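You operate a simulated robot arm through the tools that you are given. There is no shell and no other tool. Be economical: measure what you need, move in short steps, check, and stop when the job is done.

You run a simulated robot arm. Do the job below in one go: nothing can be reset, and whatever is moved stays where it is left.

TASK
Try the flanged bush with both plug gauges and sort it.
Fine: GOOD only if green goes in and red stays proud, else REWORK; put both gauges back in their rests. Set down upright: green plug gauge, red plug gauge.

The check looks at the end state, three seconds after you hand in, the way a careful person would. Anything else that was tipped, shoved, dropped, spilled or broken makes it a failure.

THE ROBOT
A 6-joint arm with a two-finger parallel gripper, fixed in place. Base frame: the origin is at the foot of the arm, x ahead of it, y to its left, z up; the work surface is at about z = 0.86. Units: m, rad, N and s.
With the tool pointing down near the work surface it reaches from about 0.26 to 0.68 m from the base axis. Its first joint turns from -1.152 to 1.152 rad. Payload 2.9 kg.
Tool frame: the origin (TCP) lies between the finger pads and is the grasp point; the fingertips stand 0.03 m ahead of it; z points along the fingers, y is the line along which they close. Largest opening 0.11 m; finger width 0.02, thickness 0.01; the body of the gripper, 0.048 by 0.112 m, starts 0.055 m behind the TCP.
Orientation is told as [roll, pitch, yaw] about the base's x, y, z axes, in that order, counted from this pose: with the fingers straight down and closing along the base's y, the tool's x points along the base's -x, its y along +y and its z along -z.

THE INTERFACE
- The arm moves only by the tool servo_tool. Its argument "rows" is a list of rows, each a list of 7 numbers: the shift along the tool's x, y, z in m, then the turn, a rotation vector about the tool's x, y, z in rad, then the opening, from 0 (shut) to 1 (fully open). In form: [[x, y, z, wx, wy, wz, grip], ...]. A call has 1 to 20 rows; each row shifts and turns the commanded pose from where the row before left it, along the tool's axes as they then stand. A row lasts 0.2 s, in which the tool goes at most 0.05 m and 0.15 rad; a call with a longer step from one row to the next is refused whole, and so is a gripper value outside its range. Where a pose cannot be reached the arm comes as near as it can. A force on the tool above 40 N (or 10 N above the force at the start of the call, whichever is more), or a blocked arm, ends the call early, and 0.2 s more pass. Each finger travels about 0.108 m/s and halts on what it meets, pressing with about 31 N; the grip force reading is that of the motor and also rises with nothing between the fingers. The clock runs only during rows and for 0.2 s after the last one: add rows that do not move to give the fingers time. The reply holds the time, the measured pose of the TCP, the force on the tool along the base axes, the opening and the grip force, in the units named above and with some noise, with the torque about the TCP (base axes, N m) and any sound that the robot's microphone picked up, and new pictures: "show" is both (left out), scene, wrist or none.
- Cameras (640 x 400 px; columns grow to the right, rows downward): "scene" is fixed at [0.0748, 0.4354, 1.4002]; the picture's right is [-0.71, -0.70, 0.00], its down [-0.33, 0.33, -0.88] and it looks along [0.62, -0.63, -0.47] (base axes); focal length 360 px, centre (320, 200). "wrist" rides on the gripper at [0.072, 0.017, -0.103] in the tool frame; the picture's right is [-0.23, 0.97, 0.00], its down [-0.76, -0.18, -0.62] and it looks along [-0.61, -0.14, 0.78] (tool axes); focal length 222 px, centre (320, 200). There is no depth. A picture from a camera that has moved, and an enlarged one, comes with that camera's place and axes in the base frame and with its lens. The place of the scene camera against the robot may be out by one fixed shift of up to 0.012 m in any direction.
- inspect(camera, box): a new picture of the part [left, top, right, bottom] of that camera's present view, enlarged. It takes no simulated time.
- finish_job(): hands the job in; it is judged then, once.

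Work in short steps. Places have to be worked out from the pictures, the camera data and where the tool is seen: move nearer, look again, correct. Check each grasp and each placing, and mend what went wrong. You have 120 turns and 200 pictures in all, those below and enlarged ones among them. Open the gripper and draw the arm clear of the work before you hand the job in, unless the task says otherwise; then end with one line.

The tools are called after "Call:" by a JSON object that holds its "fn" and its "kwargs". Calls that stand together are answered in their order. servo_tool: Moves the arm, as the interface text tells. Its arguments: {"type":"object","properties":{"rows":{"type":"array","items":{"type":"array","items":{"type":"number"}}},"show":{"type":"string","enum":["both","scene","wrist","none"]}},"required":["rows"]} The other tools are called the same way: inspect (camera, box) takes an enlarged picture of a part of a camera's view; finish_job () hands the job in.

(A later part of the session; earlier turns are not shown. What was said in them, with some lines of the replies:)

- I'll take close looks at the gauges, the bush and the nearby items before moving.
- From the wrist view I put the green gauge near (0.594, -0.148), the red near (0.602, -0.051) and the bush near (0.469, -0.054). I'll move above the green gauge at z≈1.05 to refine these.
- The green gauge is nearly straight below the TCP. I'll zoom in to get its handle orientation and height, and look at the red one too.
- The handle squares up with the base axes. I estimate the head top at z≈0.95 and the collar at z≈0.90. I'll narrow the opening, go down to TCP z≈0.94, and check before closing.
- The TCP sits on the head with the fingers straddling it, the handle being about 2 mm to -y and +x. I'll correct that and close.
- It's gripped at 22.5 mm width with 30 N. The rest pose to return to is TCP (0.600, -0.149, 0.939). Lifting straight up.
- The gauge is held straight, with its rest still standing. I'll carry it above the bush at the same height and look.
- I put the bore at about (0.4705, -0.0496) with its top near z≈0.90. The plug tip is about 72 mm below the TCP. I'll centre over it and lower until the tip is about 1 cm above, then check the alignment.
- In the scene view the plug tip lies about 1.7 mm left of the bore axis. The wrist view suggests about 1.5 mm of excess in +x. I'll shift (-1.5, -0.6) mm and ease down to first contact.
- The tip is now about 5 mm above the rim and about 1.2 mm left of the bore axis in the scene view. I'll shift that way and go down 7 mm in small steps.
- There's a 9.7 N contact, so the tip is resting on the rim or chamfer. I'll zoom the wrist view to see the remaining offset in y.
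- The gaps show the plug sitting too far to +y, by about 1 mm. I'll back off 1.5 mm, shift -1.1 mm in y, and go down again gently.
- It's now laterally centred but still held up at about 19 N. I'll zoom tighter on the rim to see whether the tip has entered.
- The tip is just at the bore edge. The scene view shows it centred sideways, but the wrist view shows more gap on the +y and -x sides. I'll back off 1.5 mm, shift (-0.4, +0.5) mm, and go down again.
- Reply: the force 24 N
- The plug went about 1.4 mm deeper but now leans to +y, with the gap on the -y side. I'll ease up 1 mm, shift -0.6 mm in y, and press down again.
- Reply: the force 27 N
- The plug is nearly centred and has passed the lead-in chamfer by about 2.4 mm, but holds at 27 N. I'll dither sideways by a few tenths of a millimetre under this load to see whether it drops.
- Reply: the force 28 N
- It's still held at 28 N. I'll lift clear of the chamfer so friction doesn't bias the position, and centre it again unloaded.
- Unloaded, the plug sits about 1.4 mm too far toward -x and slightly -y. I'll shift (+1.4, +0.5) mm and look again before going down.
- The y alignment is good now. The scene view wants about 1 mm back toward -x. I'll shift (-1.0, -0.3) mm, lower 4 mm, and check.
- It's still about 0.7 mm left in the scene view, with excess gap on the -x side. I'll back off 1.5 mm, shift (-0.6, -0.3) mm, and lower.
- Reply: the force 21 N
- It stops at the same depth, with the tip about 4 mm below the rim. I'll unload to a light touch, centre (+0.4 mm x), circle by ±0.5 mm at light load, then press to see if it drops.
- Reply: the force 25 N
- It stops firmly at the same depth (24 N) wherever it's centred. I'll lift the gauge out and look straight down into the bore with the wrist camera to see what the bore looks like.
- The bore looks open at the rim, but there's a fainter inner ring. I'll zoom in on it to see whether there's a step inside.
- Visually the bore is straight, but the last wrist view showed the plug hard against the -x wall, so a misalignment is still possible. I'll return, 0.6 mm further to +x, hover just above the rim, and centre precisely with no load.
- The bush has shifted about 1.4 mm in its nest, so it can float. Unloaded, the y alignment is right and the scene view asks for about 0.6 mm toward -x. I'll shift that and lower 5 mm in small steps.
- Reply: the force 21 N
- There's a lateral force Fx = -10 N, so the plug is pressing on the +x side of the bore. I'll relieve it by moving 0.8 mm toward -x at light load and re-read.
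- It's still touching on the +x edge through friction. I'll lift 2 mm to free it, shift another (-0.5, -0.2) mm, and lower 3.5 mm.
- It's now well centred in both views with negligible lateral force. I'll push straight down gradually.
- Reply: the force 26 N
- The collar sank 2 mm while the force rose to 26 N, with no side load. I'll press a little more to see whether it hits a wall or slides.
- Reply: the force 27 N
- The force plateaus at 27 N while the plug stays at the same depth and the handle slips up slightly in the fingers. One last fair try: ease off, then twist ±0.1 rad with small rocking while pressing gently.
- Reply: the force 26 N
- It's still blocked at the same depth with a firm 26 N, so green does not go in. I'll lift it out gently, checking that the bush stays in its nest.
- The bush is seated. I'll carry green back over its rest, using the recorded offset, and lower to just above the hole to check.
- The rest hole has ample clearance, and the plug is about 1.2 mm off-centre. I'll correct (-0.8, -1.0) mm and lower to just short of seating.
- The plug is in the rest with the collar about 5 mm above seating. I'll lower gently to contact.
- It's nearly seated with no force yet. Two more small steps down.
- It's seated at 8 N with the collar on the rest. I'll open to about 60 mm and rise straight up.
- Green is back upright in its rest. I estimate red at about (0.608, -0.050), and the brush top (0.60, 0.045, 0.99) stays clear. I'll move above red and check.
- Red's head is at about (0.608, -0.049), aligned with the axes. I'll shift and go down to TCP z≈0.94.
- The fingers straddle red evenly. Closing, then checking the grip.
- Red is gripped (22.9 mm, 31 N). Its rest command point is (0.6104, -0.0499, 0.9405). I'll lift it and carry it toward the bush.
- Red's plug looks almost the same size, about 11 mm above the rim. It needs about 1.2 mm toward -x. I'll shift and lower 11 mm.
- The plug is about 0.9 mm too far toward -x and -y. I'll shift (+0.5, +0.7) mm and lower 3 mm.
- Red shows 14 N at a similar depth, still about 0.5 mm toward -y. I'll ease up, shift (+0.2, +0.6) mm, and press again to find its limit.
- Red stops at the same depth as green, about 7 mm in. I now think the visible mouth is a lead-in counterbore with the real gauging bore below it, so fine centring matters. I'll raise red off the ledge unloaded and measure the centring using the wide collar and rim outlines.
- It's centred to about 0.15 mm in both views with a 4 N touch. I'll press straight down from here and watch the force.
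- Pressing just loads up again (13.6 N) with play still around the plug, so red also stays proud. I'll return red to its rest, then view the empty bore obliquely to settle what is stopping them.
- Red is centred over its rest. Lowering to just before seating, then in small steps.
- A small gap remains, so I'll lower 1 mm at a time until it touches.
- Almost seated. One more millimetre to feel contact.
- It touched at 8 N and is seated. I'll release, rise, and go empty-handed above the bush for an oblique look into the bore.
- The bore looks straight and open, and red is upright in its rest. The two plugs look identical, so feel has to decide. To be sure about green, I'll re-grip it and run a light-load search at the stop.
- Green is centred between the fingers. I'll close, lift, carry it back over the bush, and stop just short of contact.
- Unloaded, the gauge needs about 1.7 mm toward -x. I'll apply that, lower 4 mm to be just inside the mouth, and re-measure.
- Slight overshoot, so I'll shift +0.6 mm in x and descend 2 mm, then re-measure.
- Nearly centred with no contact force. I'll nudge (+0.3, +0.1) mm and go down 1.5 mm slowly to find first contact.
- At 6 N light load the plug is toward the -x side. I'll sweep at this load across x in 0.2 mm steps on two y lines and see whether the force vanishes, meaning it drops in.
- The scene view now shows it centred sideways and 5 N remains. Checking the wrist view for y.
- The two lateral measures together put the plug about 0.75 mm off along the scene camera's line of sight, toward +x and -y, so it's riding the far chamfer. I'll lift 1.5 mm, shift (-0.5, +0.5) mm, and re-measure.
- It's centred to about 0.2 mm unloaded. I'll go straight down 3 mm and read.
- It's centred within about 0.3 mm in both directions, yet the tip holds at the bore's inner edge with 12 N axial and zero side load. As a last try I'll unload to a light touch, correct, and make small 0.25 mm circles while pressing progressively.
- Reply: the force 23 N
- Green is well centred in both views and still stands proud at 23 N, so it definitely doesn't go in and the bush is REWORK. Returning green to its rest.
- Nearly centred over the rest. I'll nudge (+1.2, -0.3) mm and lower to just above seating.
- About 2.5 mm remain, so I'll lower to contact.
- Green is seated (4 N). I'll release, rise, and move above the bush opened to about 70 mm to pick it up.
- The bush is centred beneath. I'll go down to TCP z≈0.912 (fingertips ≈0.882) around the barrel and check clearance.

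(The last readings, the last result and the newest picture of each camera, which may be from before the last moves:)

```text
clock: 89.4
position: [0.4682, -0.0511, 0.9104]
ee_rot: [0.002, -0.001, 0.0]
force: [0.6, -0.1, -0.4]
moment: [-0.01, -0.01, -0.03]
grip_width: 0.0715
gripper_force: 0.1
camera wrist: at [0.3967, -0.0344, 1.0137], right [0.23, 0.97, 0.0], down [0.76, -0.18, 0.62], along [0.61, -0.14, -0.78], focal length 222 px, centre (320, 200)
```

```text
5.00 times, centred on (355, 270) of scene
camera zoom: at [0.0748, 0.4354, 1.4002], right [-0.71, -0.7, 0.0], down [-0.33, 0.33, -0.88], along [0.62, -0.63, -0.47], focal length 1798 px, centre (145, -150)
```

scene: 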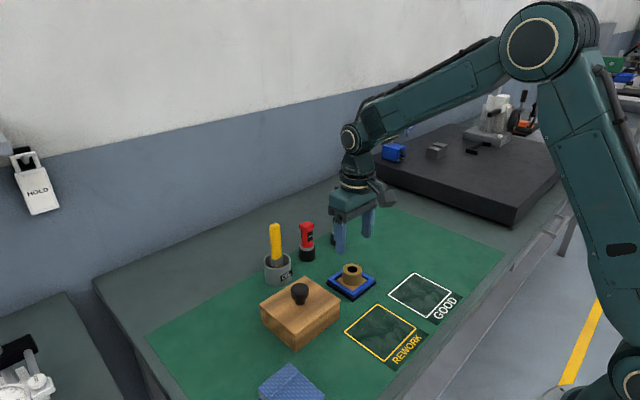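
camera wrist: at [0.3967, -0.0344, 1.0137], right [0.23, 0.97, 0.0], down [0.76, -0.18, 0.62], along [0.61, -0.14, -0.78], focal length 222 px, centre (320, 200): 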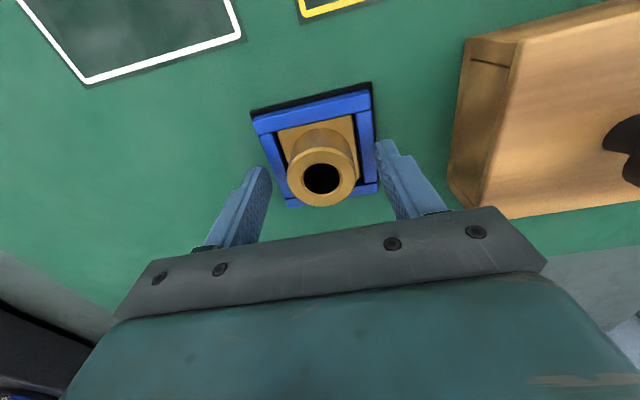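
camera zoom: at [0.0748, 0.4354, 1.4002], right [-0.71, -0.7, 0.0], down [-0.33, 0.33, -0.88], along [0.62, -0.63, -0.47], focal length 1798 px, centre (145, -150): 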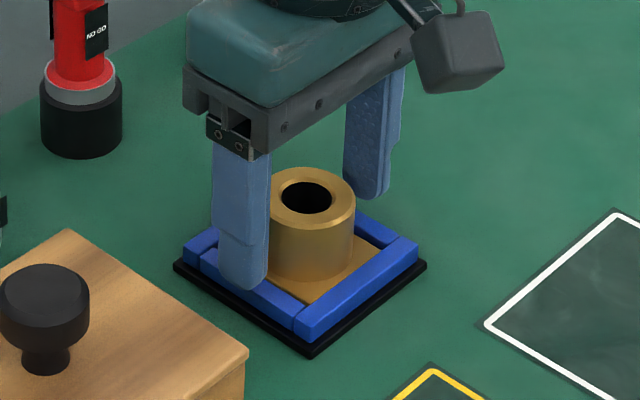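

The fingers straddle the barrel and are clear of the nest rails. Closing on it.

Call:
{"fn": "servo_tool", "kwargs": {"rows": [[0, 0, 0, 0, 0, 0, 0.5], [0, 0, 0, 0, 0, 0, 0.4], [0, 0, 0, 0, 0, 0, 0.3], [0, 0, 0, 0, 0, 0, 0.3], [0, 0, 0, 0, 0, 0, 0.3]], "show": "wrist"}}

Call:
{"fn": "inspect", "kwargs": {"camera": "scene", "box": [320, 230, 390, 310]}}

```text
clock: 90.6
position: [0.47, -0.05, 0.9108]
ee_rot: [0.0, 0.0, -0.001]
force: [0.0, 1.0, 0.3]
moment: [0.11, 0.01, 0.03]
grip_width: 0.0414
gripper_force: 31.3
camera wrist: at [0.3968, -0.0343, 1.0141], right [0.23, 0.97, 0.0], down [0.76, -0.18, 0.62], along [0.61, -0.14, -0.78], focal length 222 px, centre (320, 200)
```

wrist: 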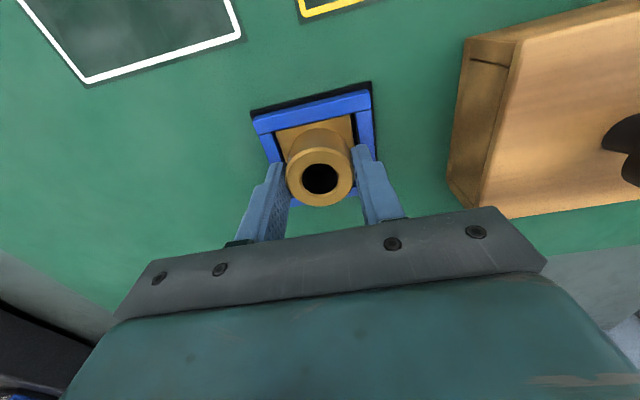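

```text
5.00 times, centred on (355, 270) of scene
camera zoom: at [0.0748, 0.4355, 1.4002], right [-0.71, -0.7, 0.0], down [-0.33, 0.33, -0.88], along [0.62, -0.63, -0.47], focal length 1798 px, centre (145, -150)
```

zoom: 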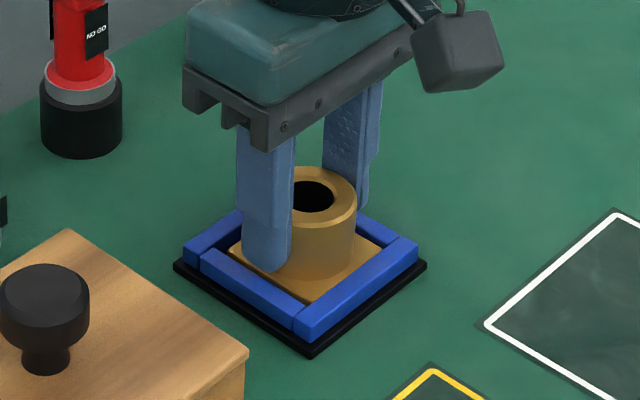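

The bush is gripped at 41.4 mm with 31 N. Lifting straight up out of the nest.

Call:
{"fn": "servo_tool", "kwargs": {"rows": [[0, 0, -0.005, 0, 0, 0, 0.3], [0, 0, -0.01, 0, 0, 0, 0.3], [0, 0, -0.02, 0, 0, 0, 0.3], [0, 0, -0.025, 0, 0, 0, 0.3], [0, 0, -0.02, 0, 0, 0, 0.3], [0, 0, 0, 0, 0, 0, 0.3]], "show": "both"}}

Call:
{"fn": "inspect", "kwargs": {"camera": "scene", "box": [310, 200, 430, 370]}}

```text
clock: 92.0
position: [0.4682, -0.0504, 0.992]
ee_rot: [0.0, 0.001, 0.001]
force: [0.2, 0.0, -3.0]
moment: [0.0, -0.03, -0.02]
grip_width: 0.0416
gripper_force: 31.6
camera wrist: at [0.3966, -0.0334, 1.0945], right [0.23, 0.97, 0.0], down [0.76, -0.18, 0.62], along [0.61, -0.14, -0.78], focal length 222 px, centre (320, 200)
```

scene: 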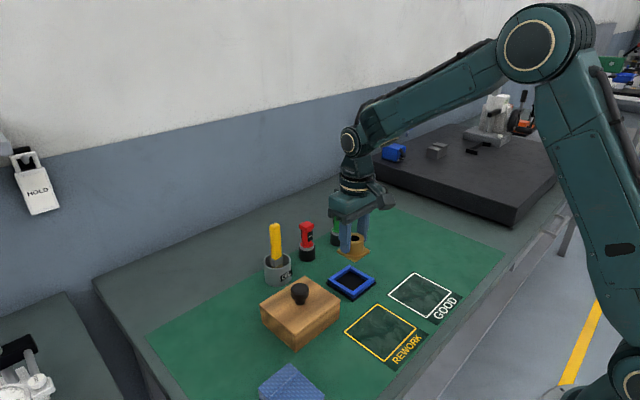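
wrist: 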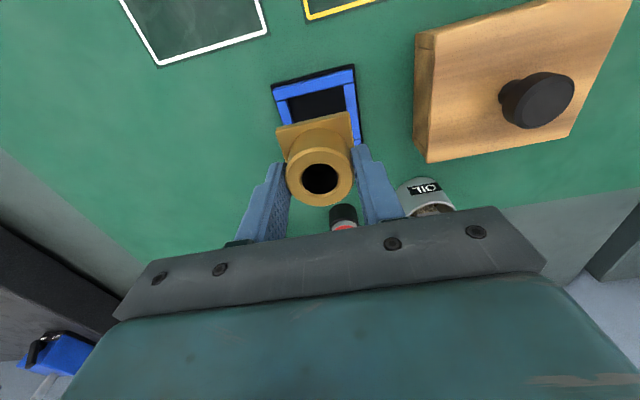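

```text
2.35 times, centred on (370, 285) of scene
camera zoom: at [0.0749, 0.4354, 1.4002], right [-0.71, -0.7, 0.0], down [-0.33, 0.33, -0.88], along [0.62, -0.63, -0.47], focal length 846 px, centre (202, 0)
```

zoom: 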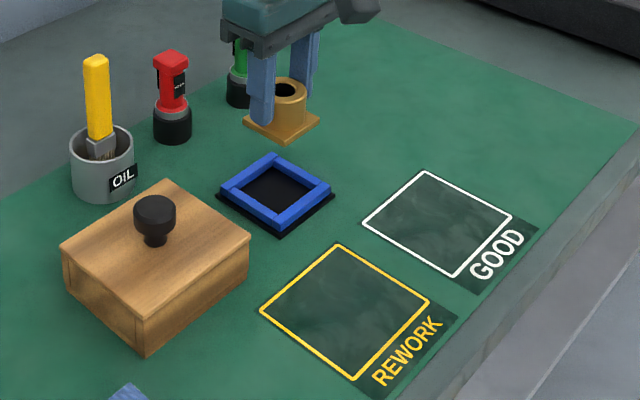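

The bush is held upright and clear. The REWORK square's centre works out at about (0.341, 0.015), so I'll move there at this height and check with the wrist camera.

Call:
{"fn": "servo_tool", "kwargs": {"rows": [[0.0424, 0.0217, 0, 0, 0, 0, 0.3], [0.0424, 0.0217, 0, 0, 0, 0, 0.3], [0.0424, 0.0217, 0, 0, 0, 0, 0.3], [0, 0, 0.03, 0, 0, 0, 0.3], [0, 0, 0, 0, 0, 0, 0.3]], "show": "both"}}

Call:
{"fn": "inspect", "kwargs": {"camera": "scene", "box": [320, 260, 440, 390]}}

```text
clock: 93.2
position: [0.3395, 0.0145, 0.9618]
ee_rot: [0.0, 0.001, -0.001]
force: [-0.5, 0.3, -2.3]
moment: [0.01, 0.0, -0.01]
grip_width: 0.0419
gripper_force: 30.8
camera wrist: at [0.2677, 0.0305, 1.065], right [0.23, 0.97, 0.0], down [0.76, -0.18, 0.62], along [0.61, -0.14, -0.78], focal length 222 px, centre (320, 200)
```

scene: 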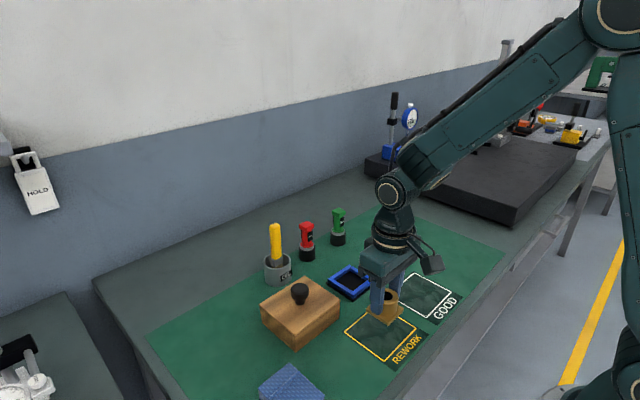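
wrist: 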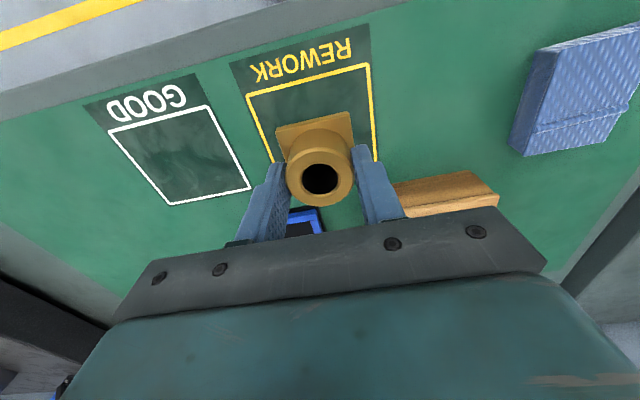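

```text
3.08 times, centred on (380, 325) of scene
camera zoom: at [0.0748, 0.4354, 1.4002], right [-0.71, -0.7, 0.0], down [-0.33, 0.33, -0.88], along [0.62, -0.63, -0.47], focal length 1106 px, centre (135, -185)
```

zoom: 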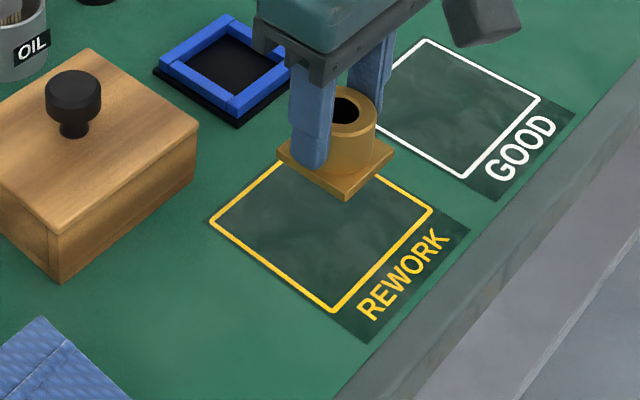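

The wrist view puts the square at x 0.301–0.394 and y -0.041–0.063, centred near (0.347, 0.011). I'll adjust and lower to just above the surface.

Call:
{"fn": "servo_tool", "kwargs": {"rows": [[-0.007, -0.003, 0, 0, 0, 0, 0.3], [0, 0, 0.02, 0, 0, 0, 0.3], [0, 0, 0.015, 0, 0, 0, 0.3], [0, 0, 0.012, 0, 0, 0, 0.3], [0, 0, 0, 0, 0, 0, 0.3]], "show": "wrist"}}

Call:
{"fn": "inspect", "kwargs": {"camera": "scene", "box": [335, 280, 425, 380]}}

```text
clock: 94.4
position: [0.3467, 0.0123, 0.9154]
ee_rot: [0.0, 0.002, 0.0]
force: [-0.2, 0.0, -2.8]
moment: [0.0, 0.0, 0.03]
grip_width: 0.0414
gripper_force: 31.2
camera wrist: at [0.2749, 0.0286, 1.0172], right [0.23, 0.97, 0.0], down [0.76, -0.18, 0.62], along [0.61, -0.14, -0.78], focal length 222 px, centre (320, 200)
```

wrist: 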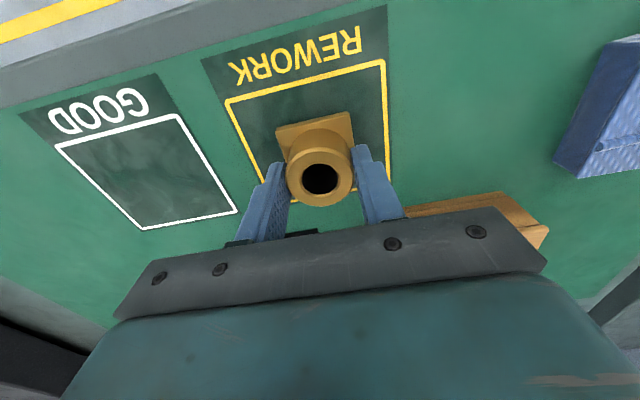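

```text
4.00 times, centred on (380, 330) of scene
camera zoom: at [0.0749, 0.4354, 1.4002], right [-0.71, -0.7, 0.0], down [-0.33, 0.33, -0.88], along [0.62, -0.63, -0.47], focal length 1438 px, centre (80, -320)
```

zoom: 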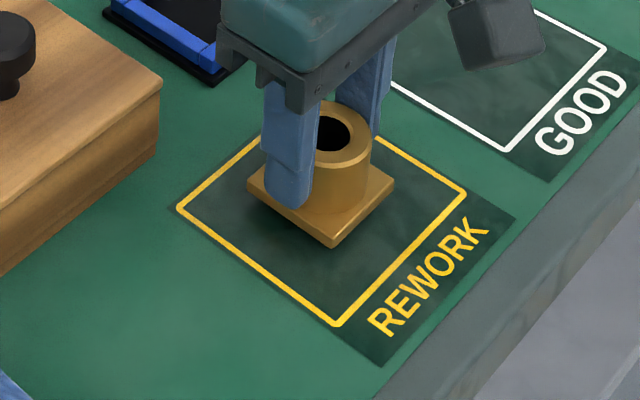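

It's well centred in both views, about 9 mm up. Lowering to gentle contact.

Call:
{"fn": "servo_tool", "kwargs": {"rows": [[0, 0, 0.003, 0, 0, 0, 0.3], [0, 0, 0.003, 0, 0, 0, 0.3], [0, 0, 0.001, 0, 0, 0, 0.3], [0, 0, 0.001, 0, 0, 0, 0.3], [0, 0, 0, 0, 0, 0, 0.3]], "show": "none"}}

Call:
{"fn": "inspect", "kwargs": {"camera": "scene", "box": [345, 300, 415, 360]}}

```text
clock: 95.6
position: [0.3492, 0.013, 0.9069]
ee_rot: [0.0, -0.001, 0.001]
force: [0.3, 0.2, -2.1]
moment: [-0.02, -0.01, 0.01]
grip_width: 0.0418
gripper_force: 31.1
```

```text
6.67 times, centred on (380, 330) of scene
camera zoom: at [0.0749, 0.4354, 1.4002], right [-0.71, -0.7, 0.0], down [-0.33, 0.33, -0.88], along [0.62, -0.63, -0.47], focal length 2397 px, centre (-80, -667)
```

zoom: 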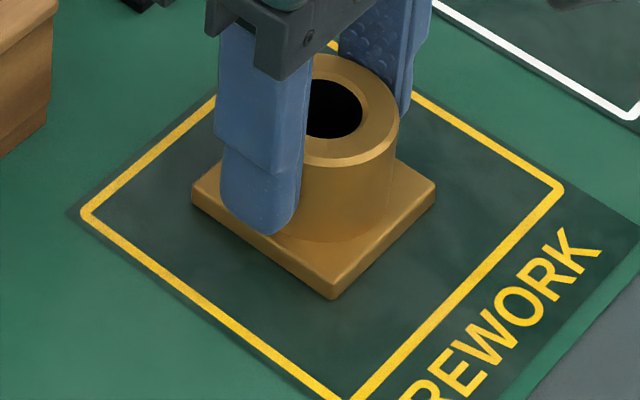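

No contact force yet, so I'll lower in half-millimetre steps until it touches.

Call:
{"fn": "servo_tool", "kwargs": {"rows": [[0, 0, 0.0006, 0, 0, 0, 0.3], [0, 0, 0.0006, 0, 0, 0, 0.3], [0, 0, 0.0006, 0, 0, 0, 0.3], [0, 0, 0, 0, 0, 0, 0.3]], "show": "none"}}

```text
clock: 96.6
position: [0.3487, 0.0123, 0.9062]
ee_rot: [0.0, -0.004, 0.001]
force: [0.6, 2.6, 19.3]
moment: [0.0, 0.55, -0.05]
grip_width: 0.0416
gripper_force: 31.1
```

Firm contact at 19 N. I'll ease back about 1.3 mm, open, and rise clear.

Call:
{"fn": "servo_tool", "kwargs": {"rows": [[0, 0, -0.0006, 0, 0, 0, 0.3], [0, 0, -0.0006, 0, 0, 0, 0.3], [0, 0, 0, 0, 0, 0, 0.4], [0, 0, 0, 0, 0, 0, 0.5], [0, 0, 0, 0, 0, 0, 0.6], [0, 0, 0, 0, 0, 0, 0.65], [0, 0, -0.03, 0, 0, 0, 0.65], [0, 0, -0.04, 0, 0, 0, 0.65], [0, 0, -0.045, 0, 0, 0, 0.65], [0, 0, -0.045, 0, 0, 0, 0.65], [0, 0, -0.04, 0, 0, 0, 0.65], [0, 0, 0, 0, 0, 0, 0.65]], "show": "both"}}

Call:
{"fn": "inspect", "kwargs": {"camera": "scene", "box": [250, 190, 450, 380]}}

```text
clock: 99.2
position: [0.348, 0.0101, 1.1072]
ee_rot: [0.001, 0.001, 0.001]
force: [0.3, -0.4, 0.2]
moment: [0.02, -0.02, -0.02]
grip_width: 0.0714
gripper_force: 0.1
camera wrist: at [0.2758, 0.0281, 1.2102], right [0.23, 0.97, 0.0], down [0.76, -0.18, 0.62], along [0.61, -0.14, -0.78], focal length 222 px, centre (320, 200)
```

scene: 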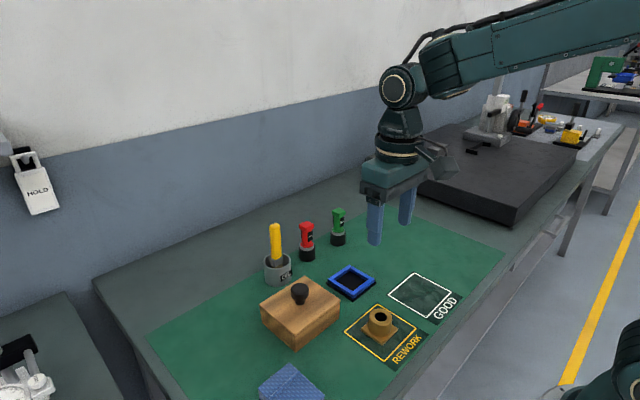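
wrist: 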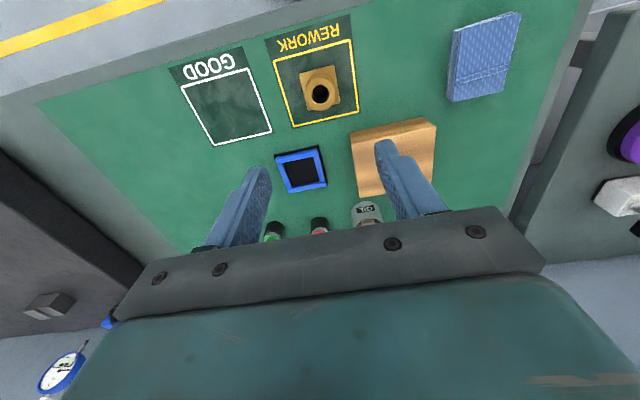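

```text
2.11 times, centred on (350, 285) of scene
camera zoom: at [0.0748, 0.4354, 1.4002], right [-0.71, -0.7, 0.0], down [-0.33, 0.33, -0.88], along [0.62, -0.63, -0.47], focal length 757 px, centre (257, 21)
```

zoom: 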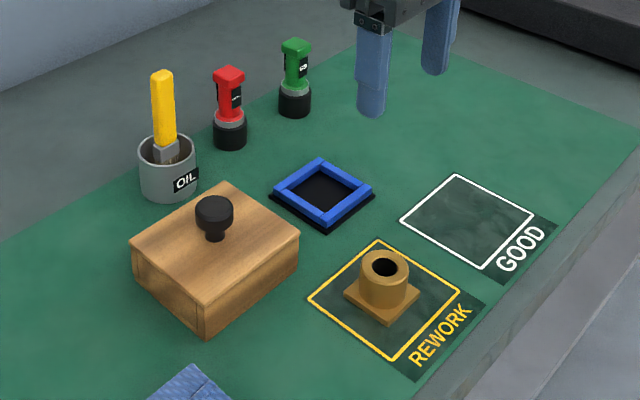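

The bush stands upright inside REWORK, both gauges are upright in their rests, nothing else has moved, and the arm is open and clear. Handing in.

Call:
{"fn": "finish_job", "kwargs": {}}

```text
The job is handed in.
```

I put the bush in REWORK: the green gauge would not go in (it stopped at 23–27 N well centred, tried twice), and red also stayed proud. Both gauges are back upright in their rests.
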